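You operate a simulated robot arm through the tools that you are given. There is no shell and no other tool. Be economical: measure what you need, move in short steps, check, and stop when the job is done.

You are at the controls of a simulated robot arm. One attempt, no reset.

JOB
Clamp the coil that the card names in the heat shield.
Fine: Lift the clamp bar, seat both legs, lower the bar and tighten the wing nut to the green band. Leave the other coil. Where these are worked on the way, their far stop is far enough and under half their travel is too little: clamp bar.

Only the result counts: the job must be done as asked and must still hold three seconds after the hand-in. Knocking over, shifting, dropping, spilling or breaking anything else fails it.

ROBOT AND FRAMES
A 7-joint arm with a two-finger parallel gripper on a trunk, on a base that drives. Base frame: it is fixed to the floor where the robot stands at the start and does not move with it; the origin is under the middle of the robot, x ahead of it, y to its left, z up; the surface under the hand at the start is at about z = 0.8. Lengths are in m, angles in rad, forces in N, time in s.
With the tool pointing down near the work surface it reaches from about 0.32 to 0.72 m from the robot's upright axis, wherever it stands. Its first joint turns from -2.496 to 2.496 rad. Places, roughly: ceramic sockets [0.6, 0.2, 0.8]; clamp bar [0.6, 0.2, 0.9]; wing nut [0.6, 0.1, 0.9]. Payload 3 kg.
The tool frame sits at the grasp point between the pads (the TCP): z along the fingers, y along the line on which they close. The tips reach 0.03 m beyond it. The gripper opens to 0.11 m. The fingers are 0.02 m wide and 0.01 m thick; the gripper's body (0.048 by 0.112 m) begins 0.055 m behind the TCP.
Orientation is told as [roll, pitch, yaw] about the base's x, y, z axes, in that order, counted from this pose: with the fingers straight down and closing along the base's y, the tool's x points along the base's -x, its y along +y and its z along -z.

CONTROLS
- The arm moves only by the tool jog_arm. Its argument "moves" is a list of rows, each a list of 7 numbers: the shift along the base's x, y, z in m, then the turn, a rotation vector about the base's x, y, z in rad, then the closure, from 0 (fully open) to 1 (shut). In form: [[dx, dy, dz, ax, ay, az, fingers], ...]. A call has 1 to 20 rows; each row shifts and turns the commanded pose from where the row before left it. A row lasts 0.2 s, in which the tool goes at most 0.05 m and 0.15 rad; a call with a longer step from one row to the next is refused whole, and so is a gripper value outside its range. A pose out of reach is approached as far as the arm can. The call stops where the force on the tool passes 60 N (or 10 N more than at its start, if that is more) or the arm is blocked; 0.2 s more then pass. The fingers move at their own pace (about 0.108 m/s each) and stop on an object; they squeeze with about 28 N. The grip force told is the motor's: it shows also when the fingers shut on nothing. Time passes only in rows, and 0.2 s behind the last, so rows that do not move let the fingers close. The reply holds the time, the measured pose of the TCP, the force on the tool along the base axes, the opening and the grip force, in the units named above and with some noise, with the torque about the TCP (base axes, N m) and any sound that the robot's microphone picked up, and new pictures: "pictures" is both (left out), scene, wrist or none.
- Cameras (640 x 400 px; columns grow to the right, rows downward): "scene" is now at [0.1309, 0.0427, 1.6634]; the picture's right is [0.65, -0.76, -0.00], its down [-0.64, -0.55, -0.53] and it looks along [0.40, 0.35, -0.85] (base axes); focal length 260 px, centre (320, 200). "wrist" rides on the gripper at [0.072, 0.017, -0.103] in the tool frame; the picture's right is [-0.23, 0.97, 0.00], its down [-0.76, -0.18, -0.62] and it looks along [-0.61, -0.14, 0.78] (tool axes); focal length 222 px, centre (320, 200). There is no depth. A picture from a camera that has moved, and an enlarged one, comes with that camera's place and axes in the base frame and with its lens.
- raise_lower(by): slides the trunk up (or, below 0, down) by that many m; the arm and the scene camera ride with it, the base frame stays. It gives what a move gives, with no picture.
- roll_base(legs): drives the robot by 1 to 6 legs, each [ahead, left, turn to the left] in m, m and rad, along the robot's own axes; the way and the turn of a leg run together, so that a leg with both is an arc; at most 1.5 m and 3.142 rad a leg. The arm and the cameras ride along, it lands a little off, and it stops where it bumps. It gives what a move gives, and a new picture of the scene camera.
- pan_tilt(pan, tilt): turns the head with the scene camera to pan (to the left, within 1.501 rad either way) and tilt (down, from -0.506 to 1.204), counted from straight ahead of the robot. It gives what a move gives, and a new picture of the scene camera.
- inspect(camera, box): a new picture of the part [left, top, right, bottom] of that camera's present view, enlarged. The clock stands still meanwhile.
- finish_job(): hands the job in; it is judged then, once.

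Work in short steps. Places have to be worked out from the pictures, the camera data and where the tool is seen: move nearer, look again, correct. Check each grasp and each placing, and mend what went wrong. You have 120 turns and 260 pictures in all, those below and enlarged ones among them. Open the gripper and draw the arm clear of the work before you hand the job in, unless the task says otherwise; then end with one line.

The tools are called after ">>>" by a JSON object that holds its "op" and its "data". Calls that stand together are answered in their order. jog_arm: Moves the arm, as the interface text tells. Its arguments: {"type":"object","properties":{"moves":{"type":"array"},"pictures":{"type":"string","enum":["both","scene","wrist","none"]}},"required":["moves"]} The other tools are called the same way: raise_lower (by) slides the trunk up or down; roll_base (legs) drives the base; pan_tilt (pan, tilt) turns the head that bears the scene camera; inspect (camera, box) takes an enlarged picture of a part of a camera's view; finish_job () hands the job in.

At the start:

```text
time_s: 0.0
ee_pos: [0.6136, 0.1605, 1.2171]
tool_rot: [0.001, 0.001, -0.001]
contact_force: [0.5, -0.5, -0.2]
ft_torque: [0.0, 0.0, 0.02]
finger_gap: 0.1099
grip_force: 0.0
trunk travel left (down, up): [-0.8, 0.09]
robot x, y, heading: [-0.0017, -0.0017, 0.002]
head pan, tilt: [0.71, 1.011]
```

scene: 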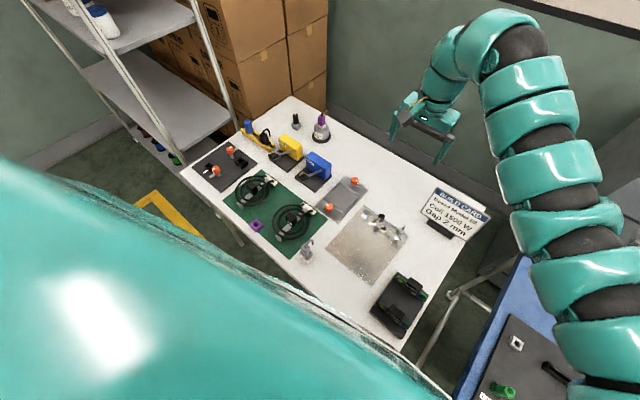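
wrist: 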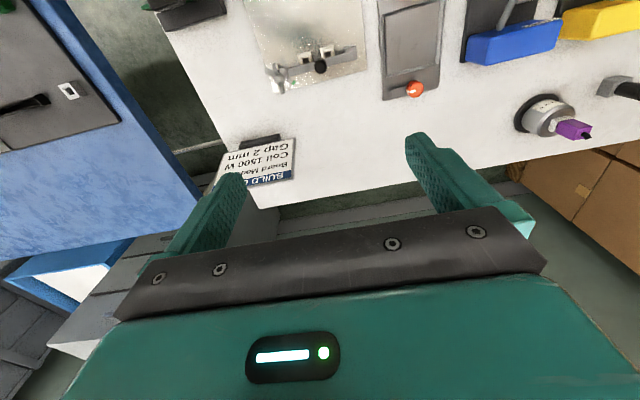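

Start by enlarging the bench areas to read the card and the coils.

>>> {"op": "inspect", "data": {"camera": "scene", "box": [220, 160, 340, 250]}}

>>> {"op": "inspect", "data": {"camera": "scene", "box": [320, 180, 500, 300]}}

>>> {"op": "inspect", "data": {"camera": "wrist", "box": [220, 0, 400, 110]}}

```text
4.44 times, centred on (280, 205) of scene
camera zoom: at [0.1309, 0.0427, 1.6634], right [0.65, -0.76, 0.0], down [-0.64, -0.55, -0.53], along [0.4, 0.35, -0.85], focal length 1156 px, centre (498, 178)
```

zoom: 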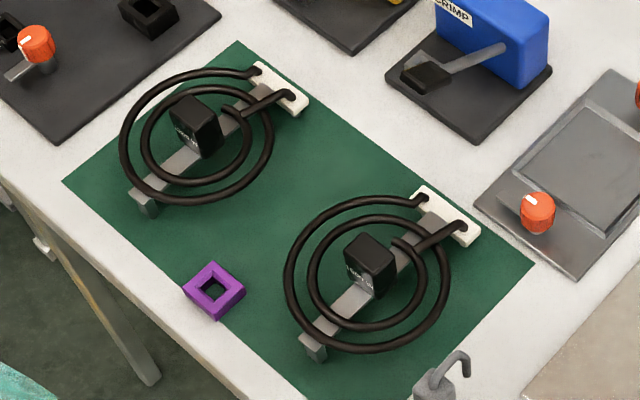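

```text
3.33 times, centred on (410, 240) of scene
camera zoom: at [0.1309, 0.0427, 1.6634], right [0.65, -0.76, 0.0], down [-0.64, -0.55, -0.53], along [0.4, 0.35, -0.85], focal length 867 px, centre (20, 67)
```

zoom: 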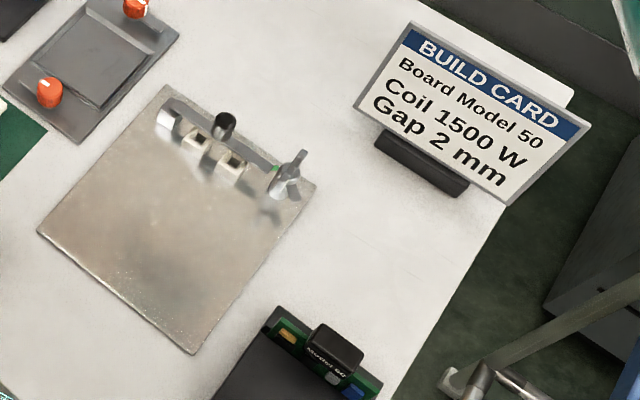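

```text
3.56 times, centred on (310, 55) of wrist
camera zoom: at [0.5408, 0.1761, 1.321], right [0.23, 0.97, 0.0], down [0.76, -0.18, 0.62], along [0.61, -0.14, -0.78], focal length 790 px, centre (356, 716)
```

zoom: 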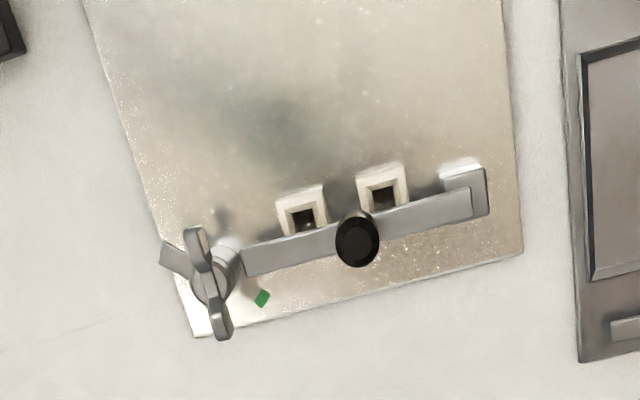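

The card names the 1500 W coil. I zoom in on the coil hubs for their labels.

>>> {"op": "inspect", "data": {"camera": "scene", "box": [240, 175, 272, 195]}}

>>> {"op": "inspect", "data": {"camera": "scene", "box": [274, 205, 314, 230]}}

>>> {"op": "inspect", "data": {"camera": "scene", "box": [340, 195, 420, 250]}}

```text
16.00 times, centred on (256, 185) of scene
camera zoom: at [0.1309, 0.0427, 1.6634], right [0.65, -0.76, 0.0], down [-0.64, -0.55, -0.53], along [0.4, 0.35, -0.85], focal length 4163 px, centre (1344, 440)
```

zoom: 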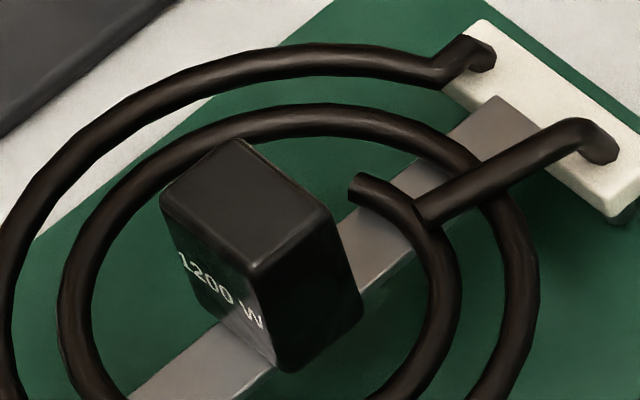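

```text
16.00 times, centred on (294, 218) of scene
camera zoom: at [0.1309, 0.0427, 1.6634], right [0.65, -0.76, 0.0], down [-0.64, -0.55, -0.53], along [0.4, 0.35, -0.85], focal length 4163 px, centre (736, -80)
```

zoom: 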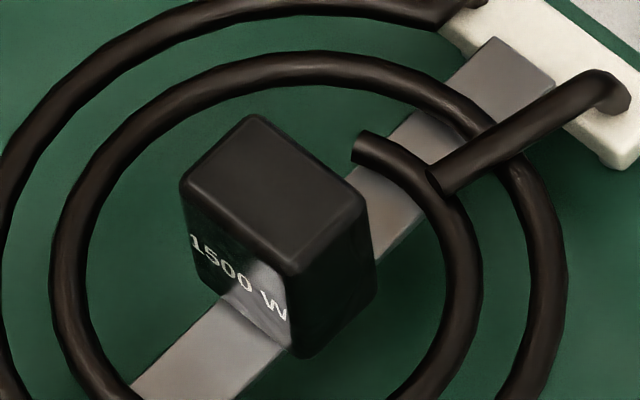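

```text
7.27 times, centred on (380, 222) of scene
camera zoom: at [0.1309, 0.0427, 1.6634], right [0.65, -0.76, 0.0], down [-0.64, -0.55, -0.53], along [0.4, 0.35, -0.85], focal length 1892 px, centre (-116, 36)
```

zoom: 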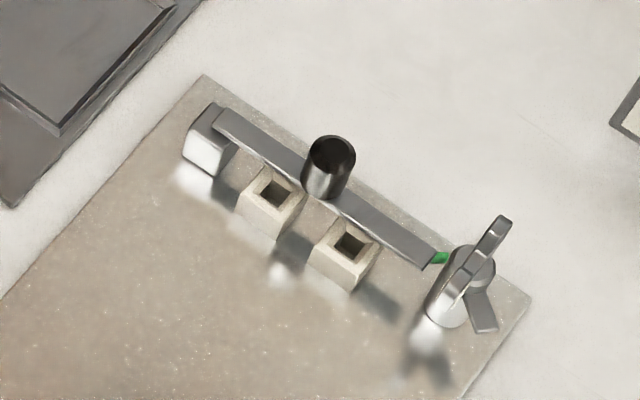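

The target coil is the one nearer the shield (1500 W). I estimate the sockets at about (0.583, 0.178/0.134), with the bar above them. I lower the arm for a closer wrist view.

>>> {"op": "jog_arm", "data": {"moves": [[-0.03, 0, -0.035, 0, 0, 0, 0], [-0.03, 0, -0.035, 0, 0, 0, 0], [-0.03, 0, -0.035, 0, 0, 0, 0], [-0.03, 0, -0.035, 0, 0, 0, 0], [-0.03, 0, -0.035, 0, 0, 0, 0]], "pictures": "both"}}

```text
time_s: 1.2
ee_pos: [0.598, 0.1582, 1.2011]
tool_rot: [0.001, -0.001, 0.001]
contact_force: [-0.1, -0.1, -0.4]
ft_torque: [0.02, 0.03, 0.0]
finger_gap: 0.11
grip_force: 0.0
out of reach, approached as far as the arm can: row 1, 2, 3, 4, 5
trunk travel left (down, up): [-0.8, 0.09]
robot x, y, heading: [-0.0005, -0.0006, 0.001]
head pan, tilt: [0.71, 1.011]
camera scene: at [0.1308, 0.0426, 1.6635], right [0.65, -0.76, 0.0], down [-0.64, -0.55, -0.53], along [0.4, 0.35, -0.85], focal length 260 px, centre (320, 200)
camera wrist: at [0.5263, 0.1756, 1.3033], right [0.23, 0.97, 0.0], down [0.76, -0.18, 0.62], along [0.61, -0.14, -0.78], focal length 222 px, centre (320, 200)
```

scene: 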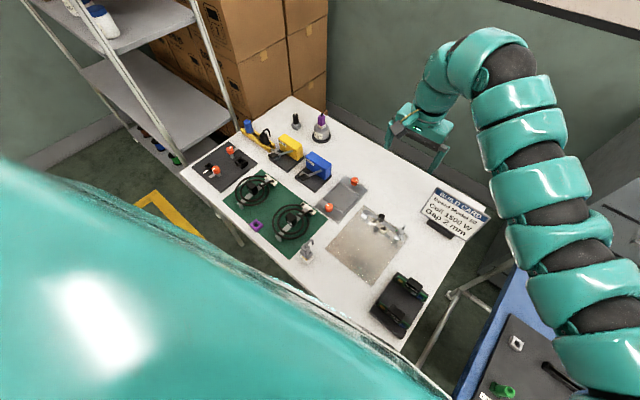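
wrist: 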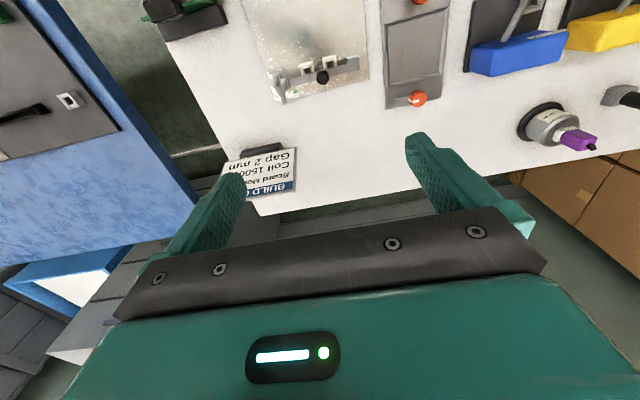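

At this height the reach is limited, so I go straight down first and then back.

>>> {"op": "jog_arm", "data": {"moves": [[0, 0, -0.04, 0, 0, 0, 0], [0, 0, -0.04, 0, 0, 0, 0], [-0.02, 0, -0.03, 0, 0, 0, 0], [-0.04, 0, -0.02, 0, 0, 0, 0], [-0.04, 0, -0.02, 0, 0, 0, 0], [-0.04, 0, 0, 0, 0, 0, 0]], "pictures": "wrist"}}

```text
time_s: 2.6
ee_pos: [0.5983, 0.1587, 1.191]
tool_rot: [0.001, 0.001, 0.0]
contact_force: [1.1, 0.0, 0.5]
ft_torque: [-0.04, 0.0, 0.01]
finger_gap: 0.11
grip_force: 0.0
out of reach, approached as far as the arm can: row 1, 2, 3, 4, 5, 6
trunk travel left (down, up): [-0.8, 0.09]
robot x, y, heading: [0.0011, 0.0025, -0.002]
head pan, tilt: [0.71, 1.011]
camera wrist: at [0.5267, 0.1761, 1.2939], right [0.23, 0.97, 0.0], down [0.76, -0.18, 0.62], along [0.61, -0.14, -0.78], focal length 222 px, centre (320, 200)
```

wrist: 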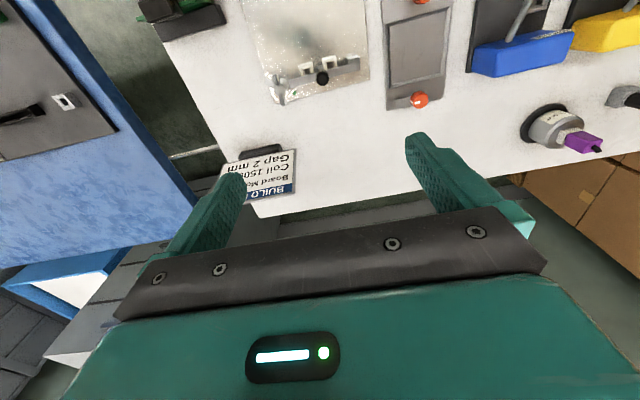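

The arm seems stuck at a joint limit at this trunk height, so I lower the trunk.

>>> {"op": "raise_lower", "data": {"by": -0.15}}

>>> {"op": "jog_arm", "data": {"moves": [[-0.04, 0, 0, 0, 0, 0, 0], [-0.04, 0, 0, 0, 0, 0, 0], [-0.04, 0, 0, 0, 0, 0, 0]], "pictures": "wrist"}}

```text
time_s: 4.3
ee_pos: [0.5995, 0.1587, 1.0415]
tool_rot: [0.0, 0.001, 0.001]
contact_force: [0.0, 0.1, -0.1]
ft_torque: [-0.03, 0.01, -0.03]
finger_gap: 0.11
grip_force: 0.1
trunk travel left (down, up): [-0.65, 0.24]
robot x, y, heading: [0.0031, 0.0005, -0.002]
head pan, tilt: [0.71, 1.011]
```

```text
time_s: 5.2
ee_pos: [0.5988, 0.1592, 1.0413]
tool_rot: [0.0, -0.001, 0.0]
contact_force: [0.5, -0.8, 0.8]
ft_torque: [-0.01, -0.03, 0.03]
finger_gap: 0.1099
grip_force: 0.0
out of reach, approached as far as the arm can: row 1, 2, 3
trunk travel left (down, up): [-0.65, 0.24]
robot x, y, heading: [0.0022, -0.0035, -0.003]
head pan, tilt: [0.71, 1.011]
camera wrist: at [0.5267, 0.1761, 1.1438], right [0.23, 0.97, 0.0], down [0.76, -0.18, 0.62], along [0.61, -0.14, -0.78], focal length 222 px, centre (320, 200)
```

wrist: 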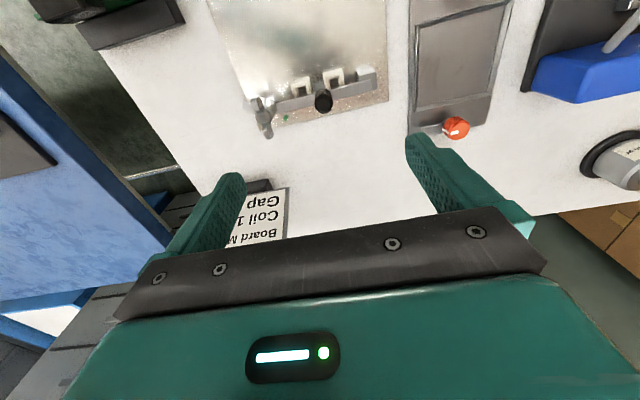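

I probe which directions are free: outward and down.

>>> {"op": "jog_arm", "data": {"moves": [[0.03, 0, 0, 0, 0, 0, 0], [0.0, 0, -0.03, 0, 0, 0, 0]], "pictures": "none"}}

>>> {"op": "jog_arm", "data": {"moves": [[0.0, -0.04, 0, 0, 0, 0, 0], [0.0, -0.04, 0, 0, 0, 0, 0]], "pictures": "scene"}}

```text
time_s: 5.8
ee_pos: [0.6286, 0.1579, 1.0094]
tool_rot: [0.0, 0.001, -0.001]
contact_force: [-0.2, 0.4, 0.5]
ft_torque: [-0.02, -0.01, -0.02]
finger_gap: 0.1101
grip_force: 0.1
trunk travel left (down, up): [-0.65, 0.24]
robot x, y, heading: [0.001, 0.0048, -0.0]
head pan, tilt: [0.71, 1.011]
```

```text
time_s: 6.3
ee_pos: [0.6302, 0.1193, 1.0086]
tool_rot: [-0.001, 0.002, -0.001]
contact_force: [0.6, -1.0, 0.2]
ft_torque: [-0.01, 0.0, 0.01]
finger_gap: 0.11
grip_force: 0.2
out of reach, approached as far as the arm can: row 2
trunk travel left (down, up): [-0.65, 0.24]
robot x, y, heading: [-0.0033, -0.0, -0.006]
head pan, tilt: [0.71, 1.011]
camera scene: at [0.1308, 0.0435, 1.5134], right [0.65, -0.76, 0.0], down [-0.64, -0.55, -0.53], along [0.4, 0.35, -0.85], focal length 260 px, centre (320, 200)
```

scene: 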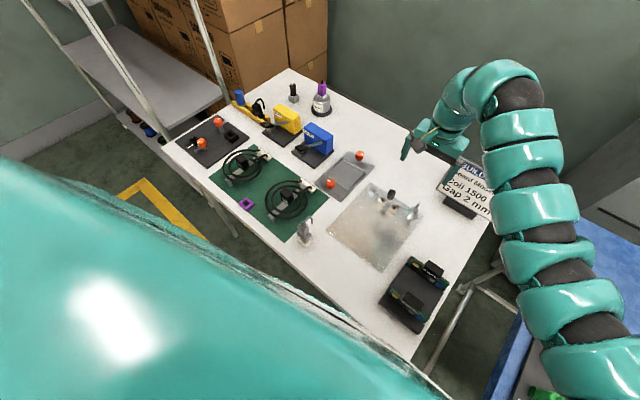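

The inner reach limit seems to grow as the tool sits lower relative to the shoulder. So I raise the arm and try moving in, planning to lower the trunk after that.

>>> {"op": "jog_arm", "data": {"moves": [[0, 0.02, 0.04, 0, 0, 0, 0], [0, 0.02, 0.045, 0, 0, 0, 0], [0, 0, 0.045, 0, 0, 0, 0], [0, 0, 0.045, 0, 0, 0, 0], [0, 0, 0.045, 0, 0, 0, 0], [0, 0, 0.045, 0, 0, 0, 0], [-0.045, 0, 0, 0, 0, 0, 0], [-0.045, 0, 0, 0, 0, 0, 0], [-0.045, 0, 0, 0, 0, 0, 0]], "pictures": "none"}}

```text
time_s: 8.3
ee_pos: [0.5545, 0.1965, 1.1029]
tool_rot: [0.002, -0.001, -0.001]
contact_force: [0.5, -0.2, 0.4]
ft_torque: [0.03, -0.01, -0.01]
finger_gap: 0.1098
grip_force: 0.1
out of reach, approached as far as the arm can: row 3, 4, 5, 6, 7, 8, 9
trunk travel left (down, up): [-0.65, 0.24]
robot x, y, heading: [-0.0001, 0.0002, -0.003]
head pan, tilt: [0.71, 1.011]
```

I test the arm lower in this radius range, to map what works.

>>> {"op": "jog_arm", "data": {"moves": [[0, 0, -0.04, 0, 0, 0, 0], [0, 0, -0.04, 0, 0, 0, 0], [0.0, 0, -0.03, 0, 0, 0, 0]], "pictures": "none"}}

>>> {"op": "jog_arm", "data": {"moves": [[0, 0, 0.04, 0, 0, 0, 0], [0, 0, 0.04, 0, 0, 0, 0], [-0.04, 0, 0.04, 0, 0, 0, 0], [-0.04, 0, 0.04, 0, 0, 0, 0]], "pictures": "none"}}

```text
time_s: 9.2
ee_pos: [0.5575, 0.1976, 1.084]
tool_rot: [0.001, 0.002, -0.002]
contact_force: [-0.1, 0.0, -0.6]
ft_torque: [0.01, 0.02, 0.0]
finger_gap: 0.1099
grip_force: 0.0
out of reach, approached as far as the arm can: row 1, 2, 3
trunk travel left (down, up): [-0.65, 0.24]
robot x, y, heading: [0.0002, 0.0006, 0.0]
head pan, tilt: [0.71, 1.011]
```

```text
refused: row 3 steps farther than a row can; nothing moved
```

Probing up and in from here with smaller steps.

>>> {"op": "jog_arm", "data": {"moves": [[0, 0, 0.03, 0, 0, 0, 0], [0, 0, 0.03, 0, 0, 0, 0], [0, 0, 0.03, 0, 0, 0, 0], [0, 0, 0.03, 0, 0, 0, 0]], "pictures": "none"}}

>>> {"op": "jog_arm", "data": {"moves": [[-0.03, 0, 0, 0, 0, 0, 0], [-0.03, 0, 0, 0, 0, 0, 0], [-0.03, 0, 0, 0, 0, 0, 0]], "pictures": "none"}}

>>> {"op": "jog_arm", "data": {"moves": [[0, 0, 0.03, 0, 0, 0, 0], [0, 0, 0.03, 0, 0, 0, 0], [0, 0, 0.03, 0, 0, 0, 0]], "pictures": "scene"}}

```text
time_s: 10.2
ee_pos: [0.574, 0.2137, 1.1139]
tool_rot: [0.002, 0.0, -0.001]
contact_force: [-0.2, 0.3, -0.6]
ft_torque: [-0.01, -0.02, 0.02]
finger_gap: 0.1099
grip_force: 0.1
out of reach, approached as far as the arm can: row 1, 2, 3, 4
trunk travel left (down, up): [-0.65, 0.24]
robot x, y, heading: [-0.0004, 0.0006, -0.001]
head pan, tilt: [0.71, 1.011]
```

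```text
time_s: 10.9
ee_pos: [0.5199, 0.2276, 1.0996]
tool_rot: [0.001, 0.006, -0.002]
contact_force: [0.3, -0.8, -0.1]
ft_torque: [0.02, -0.02, 0.0]
finger_gap: 0.1102
grip_force: 0.0
out of reach, approached as far as the arm can: row 1, 2, 3
trunk travel left (down, up): [-0.65, 0.24]
robot x, y, heading: [-0.001, 0.001, -0.003]
head pan, tilt: [0.71, 1.011]
```

```text
time_s: 11.8
ee_pos: [0.5337, 0.2427, 1.1079]
tool_rot: [0.004, 0.0, 0.001]
contact_force: [-0.3, 0.5, 0.3]
ft_torque: [0.01, -0.01, -0.03]
finger_gap: 0.1101
grip_force: 0.1
out of reach, approached as far as the arm can: row 1, 2, 3
trunk travel left (down, up): [-0.65, 0.24]
robot x, y, heading: [-0.0024, -0.002, -0.002]
head pan, tilt: [0.71, 1.011]
camera scene: at [0.1309, 0.0427, 1.5134], right [0.65, -0.76, 0.0], down [-0.64, -0.55, -0.53], along [0.4, 0.35, -0.85], focal length 260 px, centre (320, 200)
```

scene: 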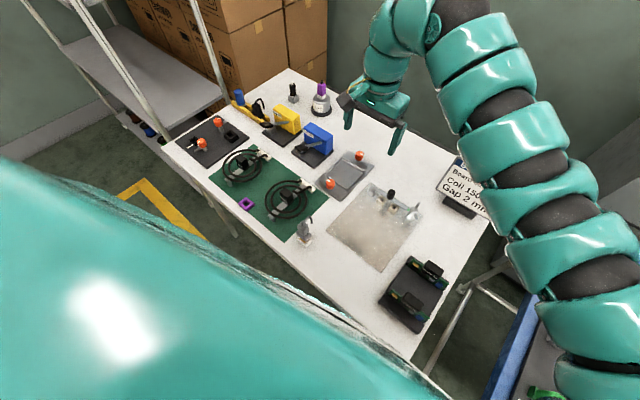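

The limit behaves like a plane x+y≈0.75, so it looks wrist-related. I test whether yaw of the tool changes it.

>>> {"op": "jog_arm", "data": {"moves": [[0.02, 0, -0.03, 0, 0, 0, 0], [0.02, -0.02, -0.03, 0, 0, 0.15, 0], [0.0, 0, 0, 0, 0, 0.15, 0], [0, 0, 0, 0, 0, 0.15, 0], [-0.03, 0, -0.03, 0, 0, 0, 0], [-0.03, 0, -0.03, 0, 0, 0, 0], [-0.03, 0, -0.0, 0, 0, 0, 0], [-0.03, 0, -0.0, 0, 0, 0, 0]], "pictures": "none"}}

```text
time_s: 13.6
ee_pos: [0.5523, 0.223, 1.028]
tool_rot: [-0.001, 0.0, 0.449]
contact_force: [-0.6, 0.4, 0.5]
ft_torque: [-0.01, -0.01, 0.01]
finger_gap: 0.1097
grip_force: 0.1
out of reach, approached as far as the arm can: row 5, 6, 7, 8
trunk travel left (down, up): [-0.65, 0.24]
robot x, y, heading: [0.0017, -0.005, -0.002]
head pan, tilt: [0.71, 1.011]
```

I try the other yaw direction and lower down, keeping tips safely above everything.

>>> {"op": "jog_arm", "data": {"moves": [[0.03, 0, 0, 0, 0, -0.15, 0], [0.03, 0, 0, 0, 0, -0.15, 0], [0.0, 0, 0, 0, 0, -0.15, 0], [0, 0, 0, 0, 0, -0.15, 0], [0, 0, 0, 0, 0, -0.15, 0], [0, 0, 0, 0, 0, -0.15, 0], [-0.03, 0, 0, 0, 0, 0, 0], [-0.03, 0, 0, 0, 0, 0, 0], [-0.03, 0, -0.0, 0, 0, 0, 0], [-0.03, 0, -0.0, 0, 0, 0, 0]], "pictures": "none"}}

```text
time_s: 15.8
ee_pos: [0.5504, 0.2237, 1.0288]
tool_rot: [-0.001, -0.001, -0.451]
contact_force: [0.7, 0.4, -0.3]
ft_torque: [-0.02, 0.02, 0.01]
finger_gap: 0.1101
grip_force: 0.1
out of reach, approached as far as the arm can: row 9, 10
trunk travel left (down, up): [-0.65, 0.24]
robot x, y, heading: [0.0015, 0.0011, -0.006]
head pan, tilt: [0.71, 1.011]
```

Yaw doesn't matter. I raise the trunk again and descend at a larger radius, then probe inward at a lower relative height.

>>> {"op": "raise_lower", "data": {"by": 0.2}}

>>> {"op": "jog_arm", "data": {"moves": [[0.03, 0, 0, 0, 0, 0.15, 0], [0.03, 0, 0, 0, 0, 0.15, 0], [0.03, 0, -0.03, 0, 0, 0.15, 0], [0, 0, -0.04, 0, 0, 0, 0], [0, 0, -0.04, 0, 0, 0, 0], [0, 0, -0.04, 0, 0, 0, 0], [0, 0, -0.04, 0, 0, 0, 0], [-0.03, 0, 0, 0, 0, 0, 0], [-0.03, 0, 0, 0, 0, 0, 0], [-0.03, 0, 0, 0, 0, 0, 0], [-0.03, 0, 0, 0, 0, 0, 0], [-0.03, 0, 0, 0, 0, 0, 0]], "pictures": "scene"}}

```text
time_s: 17.9
ee_pos: [0.5511, 0.2232, 1.2312]
tool_rot: [0.0, 0.001, -0.449]
contact_force: [-0.3, 0.4, -0.7]
ft_torque: [0.01, 0.01, 0.03]
finger_gap: 0.1098
grip_force: 0.1
trunk travel left (down, up): [-0.85, 0.04]
robot x, y, heading: [0.0001, -0.0021, -0.0]
head pan, tilt: [0.71, 1.011]
```

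```text
time_s: 20.5
ee_pos: [0.5062, 0.2389, 1.0312]
tool_rot: [-0.001, -0.002, -0.003]
contact_force: [-0.5, -0.1, 0.6]
ft_torque: [-0.02, 0.01, 0.0]
finger_gap: 0.1102
grip_force: 0.0
out of reach, approached as far as the arm can: row 11, 12
trunk travel left (down, up): [-0.85, 0.04]
robot x, y, heading: [0.0012, -0.0017, -0.002]
head pan, tilt: [0.71, 1.011]
camera scene: at [0.1316, 0.0406, 1.7134], right [0.65, -0.76, 0.0], down [-0.64, -0.55, -0.53], along [0.4, 0.35, -0.85], focal length 260 px, centre (320, 200)
```

scene: 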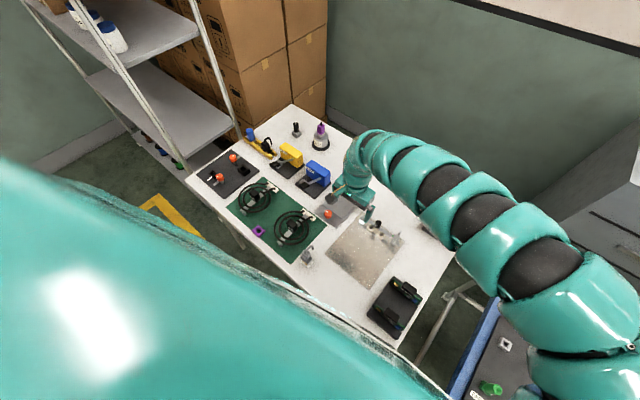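

Lower is wider: good, the trunk stays high. Now a wrist look at the shield.

>>> {"op": "jog_arm", "data": {"moves": [[0.0, -0.02, 0, 0, 0, 0, 0], [0.0, -0.03, 0, 0, 0, 0, 0]], "pictures": "wrist"}}

>>> {"op": "inspect", "data": {"camera": "scene", "box": [330, 190, 430, 270]}}

```text
time_s: 21.1
ee_pos: [0.5254, 0.21, 1.0151]
tool_rot: [-0.001, 0.002, 0.0]
contact_force: [0.5, -1.0, 0.1]
ft_torque: [0.0, 0.01, 0.02]
finger_gap: 0.1103
grip_force: 0.1
out of reach, approached as far as the arm can: row 1, 2
trunk travel left (down, up): [-0.85, 0.04]
robot x, y, heading: [-0.0016, 0.0004, -0.002]
head pan, tilt: [0.71, 1.011]
camera wrist: at [0.4535, 0.2268, 1.1181], right [0.23, 0.97, 0.0], down [0.76, -0.18, 0.62], along [0.6, -0.14, -0.78], focal length 222 px, centre (320, 200)
```

wrist: 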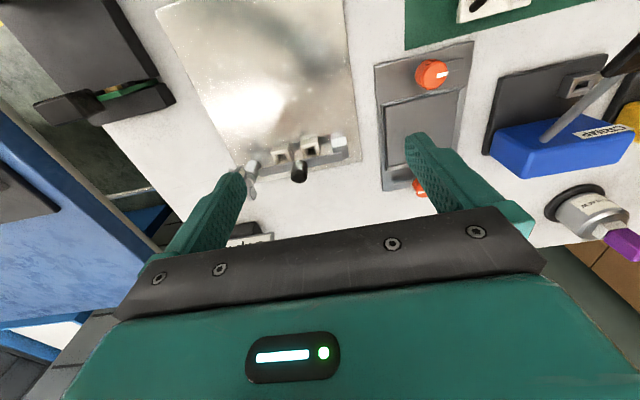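

```text
5.00 times, centred on (380, 230) of scene
camera zoom: at [0.1309, 0.0429, 1.7134], right [0.65, -0.76, 0.0], down [-0.64, -0.55, -0.53], along [0.4, 0.35, -0.85], focal length 1301 px, centre (20, 50)
```

zoom: 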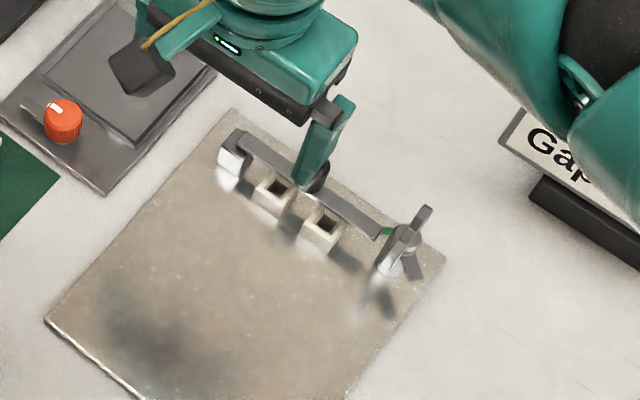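

>>> {"op": "inspect", "data": {"camera": "wrist", "box": [230, 110, 360, 200]}}

```text
4.44 times, centred on (295, 155) of wrist
camera zoom: at [0.4535, 0.2268, 1.1181], right [0.23, 0.97, 0.0], down [0.76, -0.18, 0.62], along [0.6, -0.14, -0.78], focal length 987 px, centre (431, 400)
```

zoom: 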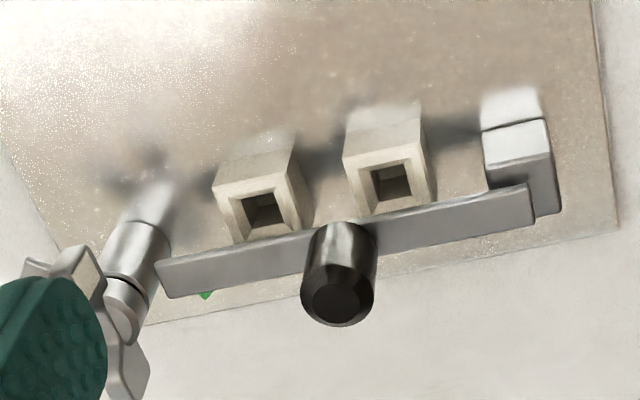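

Triangulated: sockets ≈ (0.591, 0.180/0.135, top 0.818), bar at x≈0.60, z≈0.838, and knob top ≈ (0.600, 0.163, 0.871). I lower and pull back for a closer look.

>>> {"op": "jog_arm", "data": {"moves": [[0, 0, -0.04, 0, 0, 0, 0], [-0.03, -0.02, -0.03, 0, 0, 0, 0], [-0.03, -0.03, 0, 0, 0, 0, 0], [-0.03, -0.03, 0, 0, 0, 0, 0]], "pictures": "both"}}

```text
time_s: 22.1
ee_pos: [0.4857, 0.1779, 0.9461]
tool_rot: [0.0, 0.003, 0.001]
contact_force: [-0.9, -0.3, -0.8]
ft_torque: [-0.03, 0.01, 0.02]
finger_gap: 0.1099
grip_force: 0.1
out of reach, approached as far as the arm can: row 3, 4
trunk travel left (down, up): [-0.85, 0.04]
robot x, y, heading: [-0.001, 0.0005, 0.002]
head pan, tilt: [0.71, 1.011]
camera scene: at [0.1305, 0.0421, 1.7135], right [0.65, -0.76, 0.0], down [-0.64, -0.55, -0.53], along [0.4, 0.35, -0.85], focal length 260 px, centre (320, 200)
camera wrist: at [0.4133, 0.1949, 1.0491], right [0.23, 0.97, 0.0], down [0.76, -0.18, 0.62], along [0.61, -0.14, -0.78], focal length 222 px, centre (320, 200)
```

scene: 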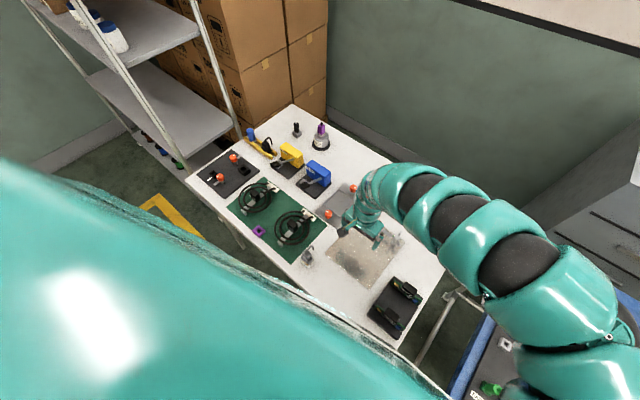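
wrist: 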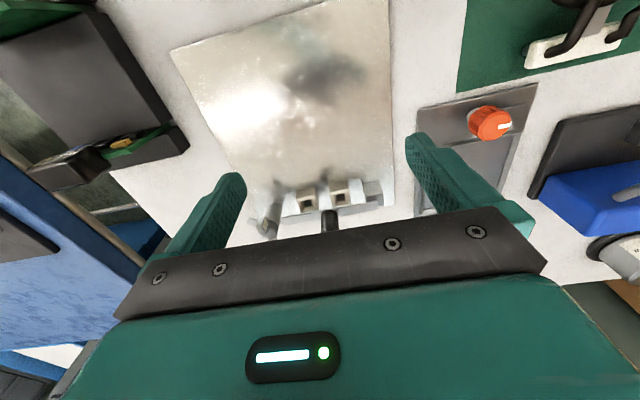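

>>> {"op": "inspect", "data": {"camera": "wrist", "box": [245, 165, 400, 250]}}

>>> {"op": "inspect", "data": {"camera": "scene", "box": [340, 205, 420, 265]}}

```text
4.13 times, centred on (322, 208) of wrist
camera zoom: at [0.4133, 0.1949, 1.0491], right [0.23, 0.97, 0.0], down [0.76, -0.18, 0.62], along [0.61, -0.14, -0.78], focal length 917 px, centre (310, 169)
```

zoom: 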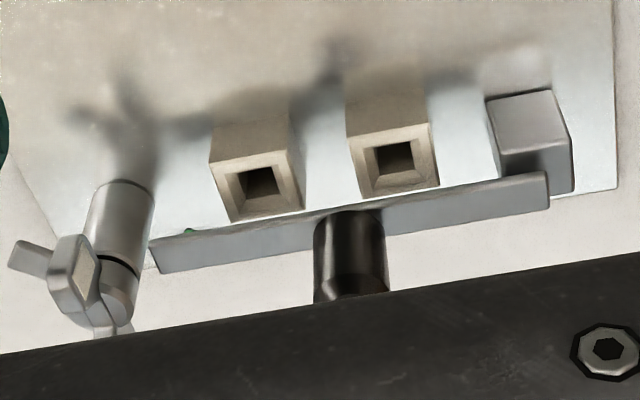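

```text
6.67 times, centred on (380, 235) of scene
camera zoom: at [0.1305, 0.0421, 1.7135], right [0.65, -0.76, 0.0], down [-0.64, -0.55, -0.53], along [0.4, 0.35, -0.85], focal length 1735 px, centre (-80, -33)
```

zoom: 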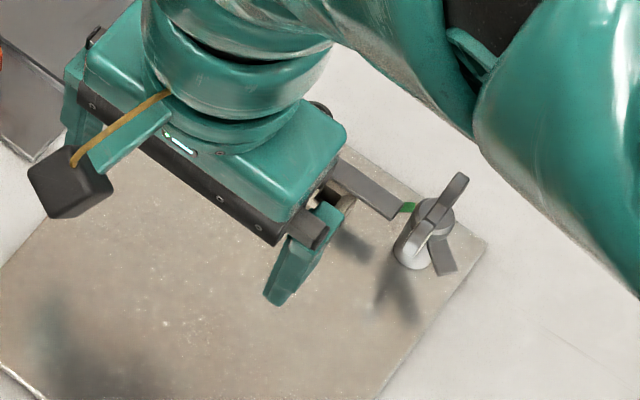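

I turn the tool by +90° to look along +y from the wing-nut side.

>>> {"op": "jog_arm", "data": {"moves": [[0, 0, 0.03, 0, 0, 0.15, 0], [0.02, -0.02, 0.01, 0, 0, 0.15, 0], [0.02, -0.02, 0, 0, 0, 0.15, 0], [0.02, -0.02, 0, 0, 0, 0.15, 0], [0.02, -0.02, 0, 0, 0, 0.15, 0], [0.01, -0.02, 0, 0, 0, 0.15, 0], [0.01, -0.02, 0, 0, 0, 0.15, 0], [0, -0.02, 0, 0, 0, 0.15, 0], [0, -0.02, 0, 0, 0, 0.15, 0], [0, -0.02, 0, 0, 0, 0.15, 0], [0, 0, 0, 0, 0, 0.07, 0]], "pictures": "wrist"}}

```text
time_s: 24.5
ee_pos: [0.6069, 0.0138, 0.9617]
tool_rot: [-0.002, 0.0, 1.571]
contact_force: [-0.5, 0.7, 0.2]
ft_torque: [-0.01, -0.04, -0.01]
finger_gap: 0.1101
grip_force: 0.0
out of reach, approached as far as the arm can: row 1, 2, 9, 10
trunk travel left (down, up): [-0.85, 0.04]
robot x, y, heading: [0.0021, 0.0016, 0.0]
head pan, tilt: [0.71, 1.011]
camera wrist: at [0.59, -0.0587, 1.0645], right [-0.97, 0.23, 0.0], down [0.18, 0.76, 0.62], along [0.14, 0.61, -0.78], focal length 222 px, centre (320, 200)
```

wrist: 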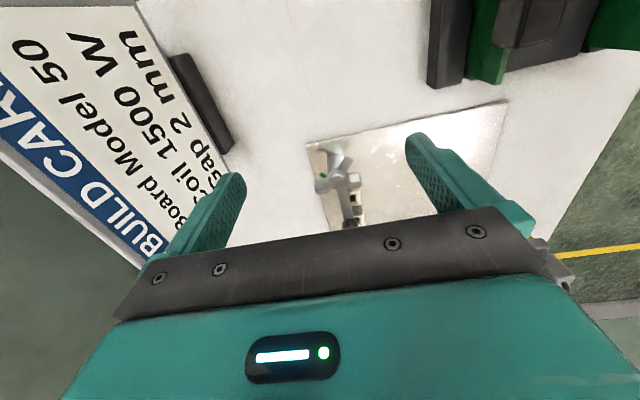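

>>> {"op": "inspect", "data": {"camera": "wrist", "box": [290, 130, 410, 240]}}

>>> {"op": "inspect", "data": {"camera": "scene", "box": [340, 195, 440, 265]}}

```text
3.64 times, centred on (350, 185) of wrist
camera zoom: at [0.59, -0.0587, 1.0645], right [-0.97, 0.23, 0.0], down [0.18, 0.76, 0.62], along [0.14, 0.61, -0.78], focal length 808 px, centre (211, 254)
```

zoom: 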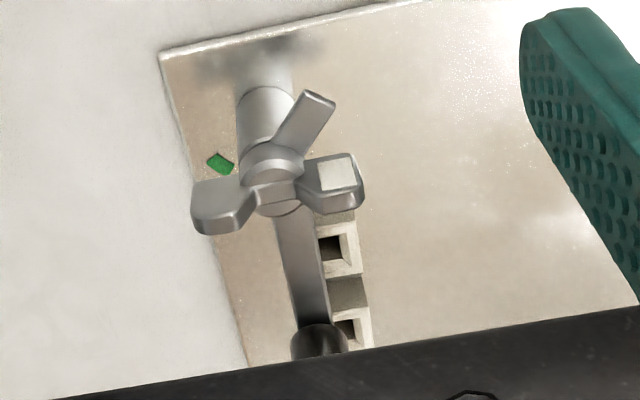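

```text
5.71 times, centred on (390, 230) of scene
camera zoom: at [0.1308, 0.0431, 1.7134], right [0.65, -0.76, 0.0], down [-0.64, -0.55, -0.53], along [0.4, 0.35, -0.85], focal length 1487 px, centre (-80, 29)
```

zoom: 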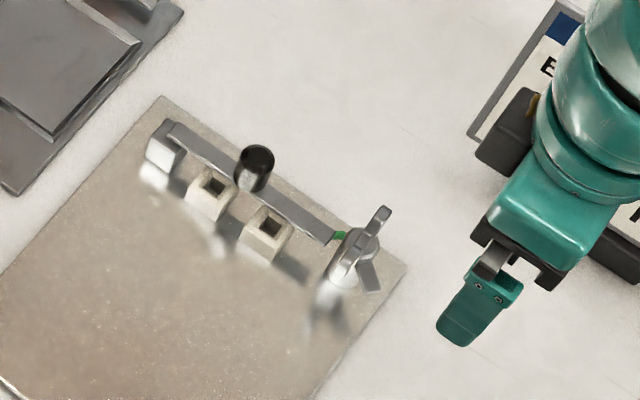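

>>> {"op": "inspect", "data": {"camera": "wrist", "box": [310, 140, 366, 190]}}

>>> {"op": "inspect", "data": {"camera": "scene", "box": [388, 222, 420, 250]}}

```text
8.00 times, centred on (338, 165) of wrist
camera zoom: at [0.59, -0.0587, 1.0645], right [-0.97, 0.23, 0.0], down [0.18, 0.76, 0.62], along [0.14, 0.61, -0.78], focal length 1777 px, centre (176, 480)
```

zoom: 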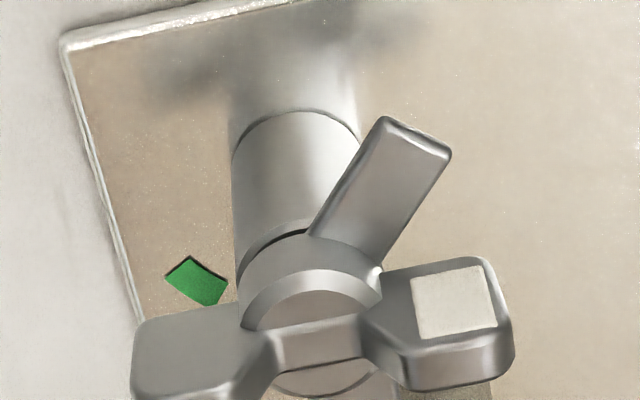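

```text
14.29 times, centred on (404, 236) of scene
camera zoom: at [0.1308, 0.0431, 1.7134], right [0.65, -0.76, 0.0], down [-0.64, -0.55, -0.53], along [0.4, 0.35, -0.85], focal length 3717 px, centre (-880, -314)
```

zoom: 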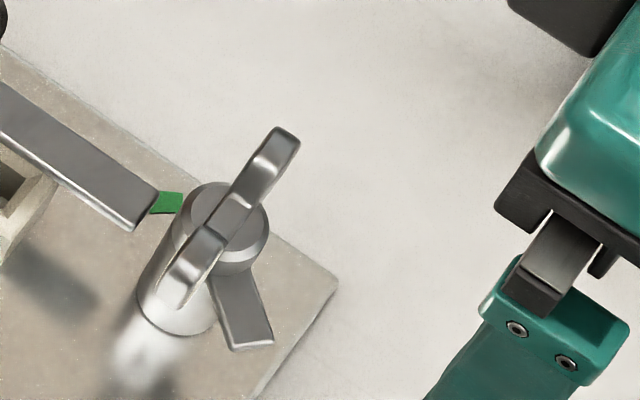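

The nut is at ≈(0.605, 0.082, 0.853), with wings along x. Its white-marked wing faces -x, the tab points -y, and the green mark lies at azimuth ~45°. Turning clockwise ~135° puts white at green and the tab over the bar. First the knob: I move above it with the fingers closing along x.

>>> {"op": "jog_arm", "data": {"moves": [[0, 0.04, 0, 0, 0, 0, 0], [-0.003, 0.04, 0, 0, 0, 0, 0], [-0.004, 0.04, 0, 0, 0, 0, 0], [0, 0.029, 0, 0, 0, 0, 0.4]], "pictures": "both"}}

>>> {"op": "inspect", "data": {"camera": "scene", "box": [340, 195, 440, 265]}}

```text
time_s: 25.5
ee_pos: [0.5991, 0.1622, 0.9625]
tool_rot: [0.001, 0.001, 1.568]
contact_force: [1.1, 0.0, 0.3]
ft_torque: [0.03, 0.02, 0.03]
finger_gap: 0.0662
grip_force: 0.1
trunk travel left (down, up): [-0.85, 0.04]
robot x, y, heading: [0.0011, -0.0017, 0.001]
head pan, tilt: [0.71, 1.011]
camera scene: at [0.1309, 0.0431, 1.7134], right [0.65, -0.76, 0.0], down [-0.64, -0.55, -0.53], along [0.4, 0.35, -0.85], focal length 260 px, centre (320, 200)
camera wrist: at [0.583, 0.0895, 1.0661], right [-0.97, 0.23, 0.0], down [0.18, 0.76, 0.62], along [0.14, 0.61, -0.78], focal length 222 px, centre (320, 200)
```

scene: 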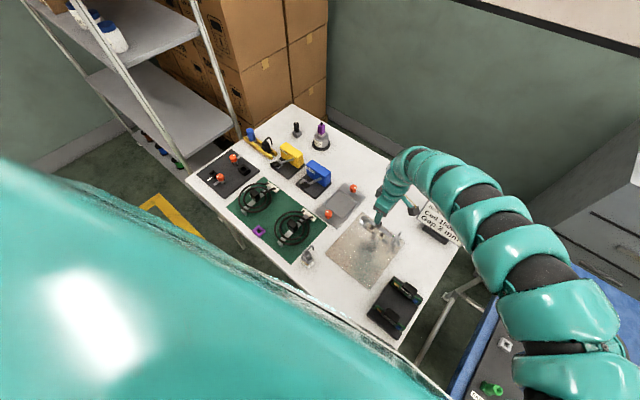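
wrist: 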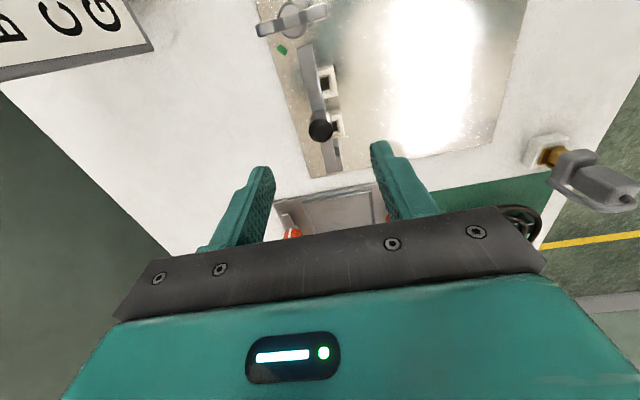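

```text
5.71 times, centred on (390, 230) of scene
camera zoom: at [0.1309, 0.0431, 1.7134], right [0.65, -0.76, 0.0], down [-0.64, -0.55, -0.53], along [0.4, 0.35, -0.85], focal length 1487 px, centre (-80, 29)
```

zoom: 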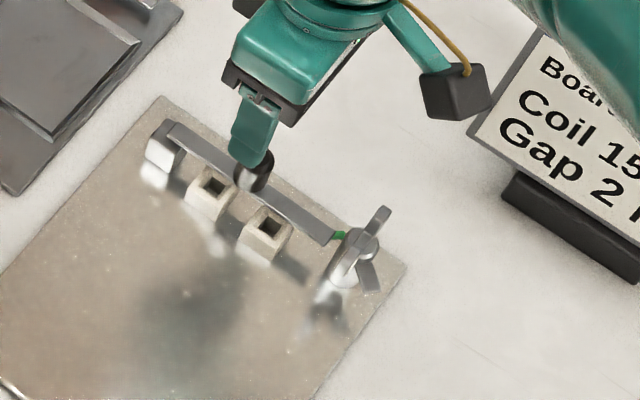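

This view confirms the knob at (0.599, 0.162). I descend around it and close.

>>> {"op": "jog_arm", "data": {"moves": [[0, 0, -0.03, 0, 0, 0, 0.4], [0, 0, -0.03, 0, 0, 0, 0.4], [0, 0, -0.028, 0, 0, 0, 0.4], [0, 0, 0, 0, 0, 0, 0.4]], "pictures": "none"}}

>>> {"op": "jog_arm", "data": {"moves": [[0, 0, 0, 0, 0, 0, 1], [0, 0, 0, 0, 0, 0, 1], [0, 0, 0, 0, 0, 0, 1]], "pictures": "scene"}}

>>> {"op": "inspect", "data": {"camera": "scene", "box": [340, 195, 440, 265]}}

```text
time_s: 26.5
ee_pos: [0.6014, 0.163, 0.8741]
tool_rot: [-0.001, 0.001, 1.569]
contact_force: [0.0, -0.6, 0.4]
ft_torque: [0.0, 0.0, 0.03]
finger_gap: 0.0659
grip_force: 0.0
trunk travel left (down, up): [-0.85, 0.04]
robot x, y, heading: [-0.001, -0.0, -0.002]
head pan, tilt: [0.71, 1.011]
```

```text
time_s: 27.3
ee_pos: [0.6003, 0.1636, 0.8723]
tool_rot: [0.003, 0.004, 1.569]
contact_force: [-11.1, 0.1, -5.6]
ft_torque: [-0.38, -0.12, 0.07]
finger_gap: 0.0205
grip_force: 45.6
trunk travel left (down, up): [-0.85, 0.04]
robot x, y, heading: [0.002, -0.0001, 0.002]
head pan, tilt: [0.71, 1.011]
camera scene: at [0.1299, 0.043, 1.7134], right [0.65, -0.76, 0.0], down [-0.64, -0.55, -0.53], along [0.4, 0.35, -0.85], focal length 260 px, centre (320, 200)
```

scene: 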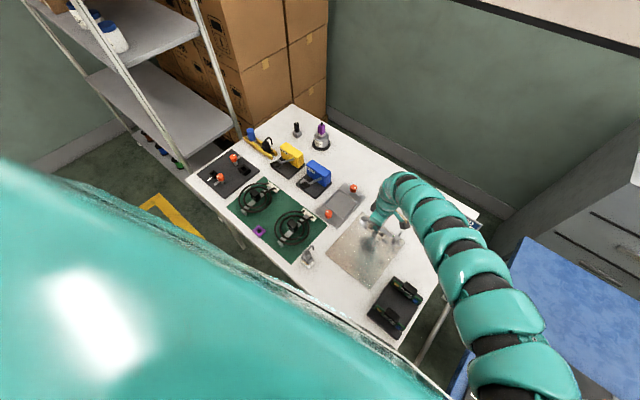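

```text
5.71 times, centred on (390, 230) of scene
camera zoom: at [0.1299, 0.043, 1.7134], right [0.65, -0.76, 0.0], down [-0.64, -0.55, -0.53], along [0.4, 0.35, -0.85], focal length 1487 px, centre (-80, 29)
```

zoom: 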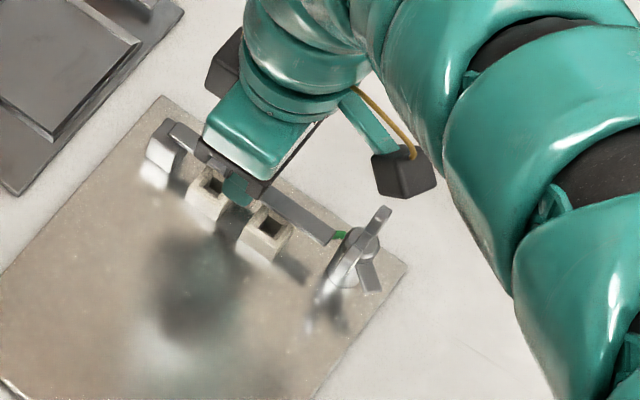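

Knob gripped at 20.5 mm. I lift along the estimated hinge arc, first two steps.

>>> {"op": "jog_arm", "data": {"moves": [[-0.001, 0.0058, 0.009, 0, 0, 0, 1], [0, 0.0075, 0.0078, 0, 0, 0, 1]], "pictures": "wrist"}}

>>> {"op": "inspect", "data": {"camera": "scene", "box": [340, 195, 440, 265]}}

```text
time_s: 27.9
ee_pos: [0.5992, 0.1729, 0.891]
tool_rot: [0.0, 0.002, 1.567]
contact_force: [-8.3, -16.2, -10.5]
ft_torque: [-1.28, -0.03, 0.05]
finger_gap: 0.0206
grip_force: 44.5
trunk travel left (down, up): [-0.85, 0.04]
robot x, y, heading: [0.0002, -0.0029, 0.0]
head pan, tilt: [0.71, 1.011]
camera wrist: at [0.5826, 0.1013, 0.9936], right [-0.97, 0.23, 0.0], down [0.18, 0.76, 0.62], along [0.14, 0.61, -0.78], focal length 222 px, centre (320, 200)
```

wrist: 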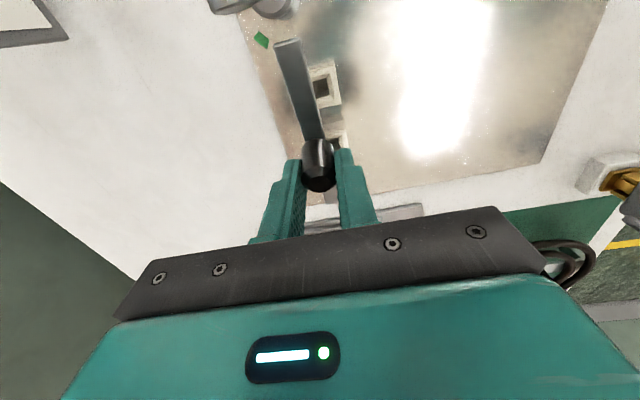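

```text
5.71 times, centred on (390, 230) of scene
camera zoom: at [0.1307, 0.0409, 1.7136], right [0.65, -0.76, 0.0], down [-0.64, -0.55, -0.53], along [0.4, 0.35, -0.85], focal length 1487 px, centre (-80, 29)
```

zoom: 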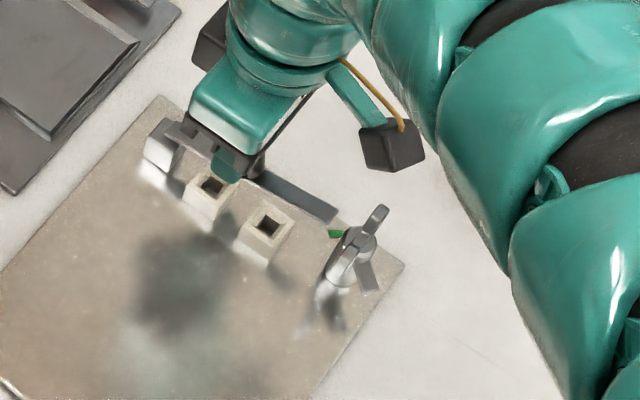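

The bar is pivoting up. I continue along the arc with a little more rise.

>>> {"op": "jog_arm", "data": {"moves": [[0, 0.005, 0.009, 0, 0, 0, 1], [0, 0.0075, 0.0075, 0, 0, 0, 1], [0, 0.009, 0.005, 0, 0, 0, 1]], "pictures": "wrist"}}

>>> {"op": "inspect", "data": {"camera": "scene", "box": [340, 195, 440, 265]}}

```text
time_s: 28.7
ee_pos: [0.5995, 0.1965, 0.9123]
tool_rot: [0.0, -0.001, 1.568]
contact_force: [-5.1, -14.4, -9.8]
ft_torque: [-1.3, 0.03, -0.01]
finger_gap: 0.0206
grip_force: 44.8
trunk travel left (down, up): [-0.85, 0.04]
robot x, y, heading: [-0.0023, 0.0006, -0.002]
head pan, tilt: [0.71, 1.011]
camera wrist: at [0.5825, 0.1239, 1.0152], right [-0.97, 0.23, 0.0], down [0.18, 0.76, 0.62], along [0.14, 0.61, -0.78], focal length 222 px, centre (320, 200)
```

wrist: 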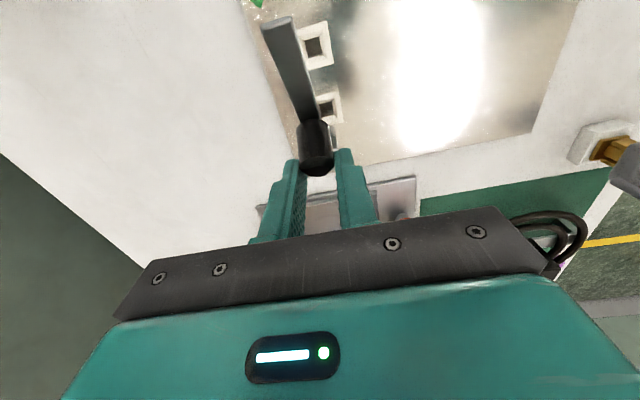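

```text
5.71 times, centred on (390, 230) of scene
camera zoom: at [0.131, 0.0418, 1.7135], right [0.65, -0.76, 0.0], down [-0.64, -0.55, -0.53], along [0.4, 0.35, -0.85], focal length 1487 px, centre (-80, 29)
```

zoom: 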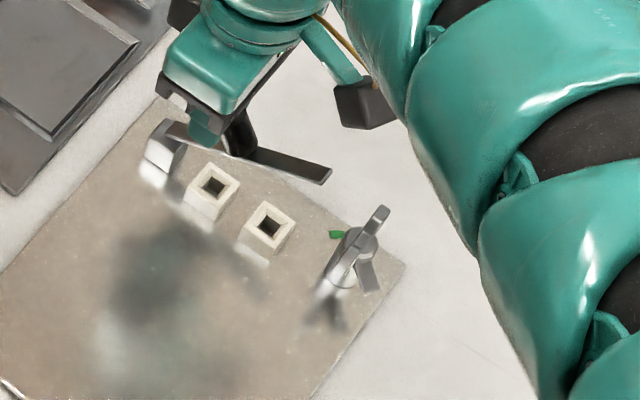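

About half way. I continue over the top toward the stop.

>>> {"op": "jog_arm", "data": {"moves": [[0, 0.009, 0.005, 0, 0, 0, 1], [0, 0.01, 0.002, 0, 0, 0, 1], [0, 0.01, -0.001, 0, 0, 0, 1]], "pictures": "wrist"}}

>>> {"op": "inspect", "data": {"camera": "scene", "box": [340, 195, 440, 265]}}

```text
time_s: 29.5
ee_pos: [0.5979, 0.229, 0.9187]
tool_rot: [-0.003, -0.009, 1.57]
contact_force: [-1.3, 0.8, 0.8]
ft_torque: [-0.08, -0.09, 0.02]
finger_gap: 0.0
grip_force: 38.3
trunk travel left (down, up): [-0.85, 0.04]
robot x, y, heading: [-0.0022, -0.0008, 0.0]
head pan, tilt: [0.71, 1.011]
camera wrist: at [0.5803, 0.1562, 1.0217], right [-0.97, 0.23, 0.0], down [0.18, 0.76, 0.63], along [0.14, 0.61, -0.78], focal length 222 px, centre (320, 200)
```

wrist: 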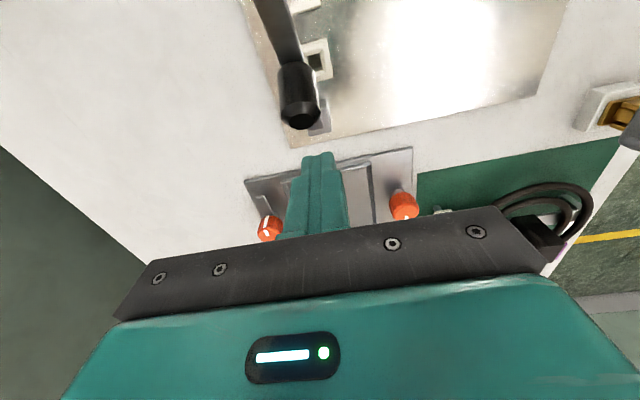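

```text
5.71 times, centred on (390, 230) of scene
camera zoom: at [0.1305, 0.0408, 1.7137], right [0.65, -0.76, 0.0], down [-0.64, -0.55, -0.53], along [0.4, 0.35, -0.85], focal length 1487 px, centre (-80, 29)
```

zoom: 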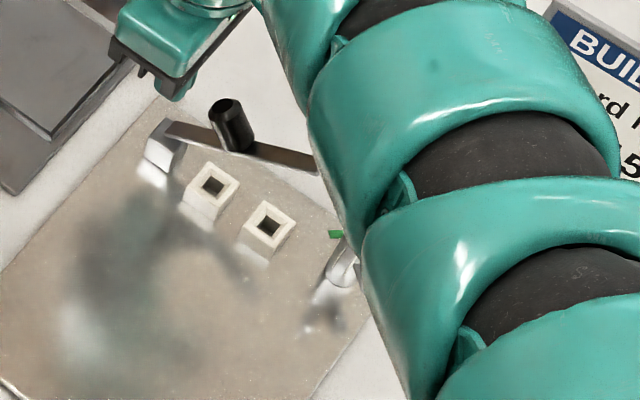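

The fingers slipped off the knob, but the bar stays raised at ~40°. I go around to the free-end side with closed fingers to push the bar up from underneath.

>>> {"op": "jog_arm", "data": {"moves": [[0, 0, 0.04, 0, 0, 0, 1], [0, -0.02, 0.04, 0, 0, 0, 1], [0, -0.045, 0, 0, 0, 0, 1], [0, -0.045, 0, 0, 0, 0, 1], [0, -0.014, 0, 0, 0, 0, 1]], "pictures": "wrist"}}

>>> {"op": "inspect", "data": {"camera": "scene", "box": [340, 195, 440, 265]}}

```text
time_s: 30.7
ee_pos: [0.5969, 0.1033, 0.9989]
tool_rot: [0.0, -0.002, 1.568]
contact_force: [-0.2, -0.2, -0.8]
ft_torque: [-0.01, -0.01, -0.03]
finger_gap: 0.0001
grip_force: 37.6
trunk travel left (down, up): [-0.85, 0.04]
robot x, y, heading: [-0.002, -0.0026, 0.002]
head pan, tilt: [0.71, 1.011]
camera wrist: at [0.5804, 0.0307, 1.1015], right [-0.97, 0.23, 0.0], down [0.18, 0.76, 0.62], along [0.14, 0.61, -0.78], focal length 222 px, centre (320, 200)
```

wrist: 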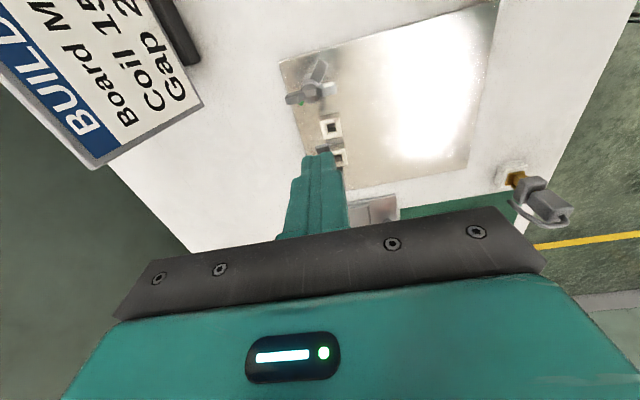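

```text
5.71 times, centred on (390, 230) of scene
camera zoom: at [0.1312, 0.042, 1.7134], right [0.65, -0.76, 0.0], down [-0.64, -0.55, -0.53], along [0.4, 0.35, -0.85], focal length 1487 px, centre (-80, 29)
```

zoom: 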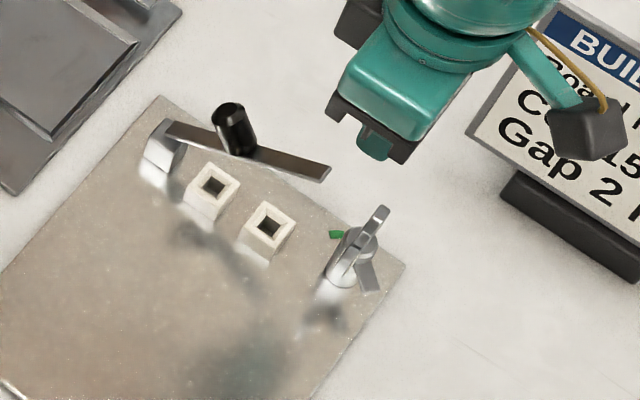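

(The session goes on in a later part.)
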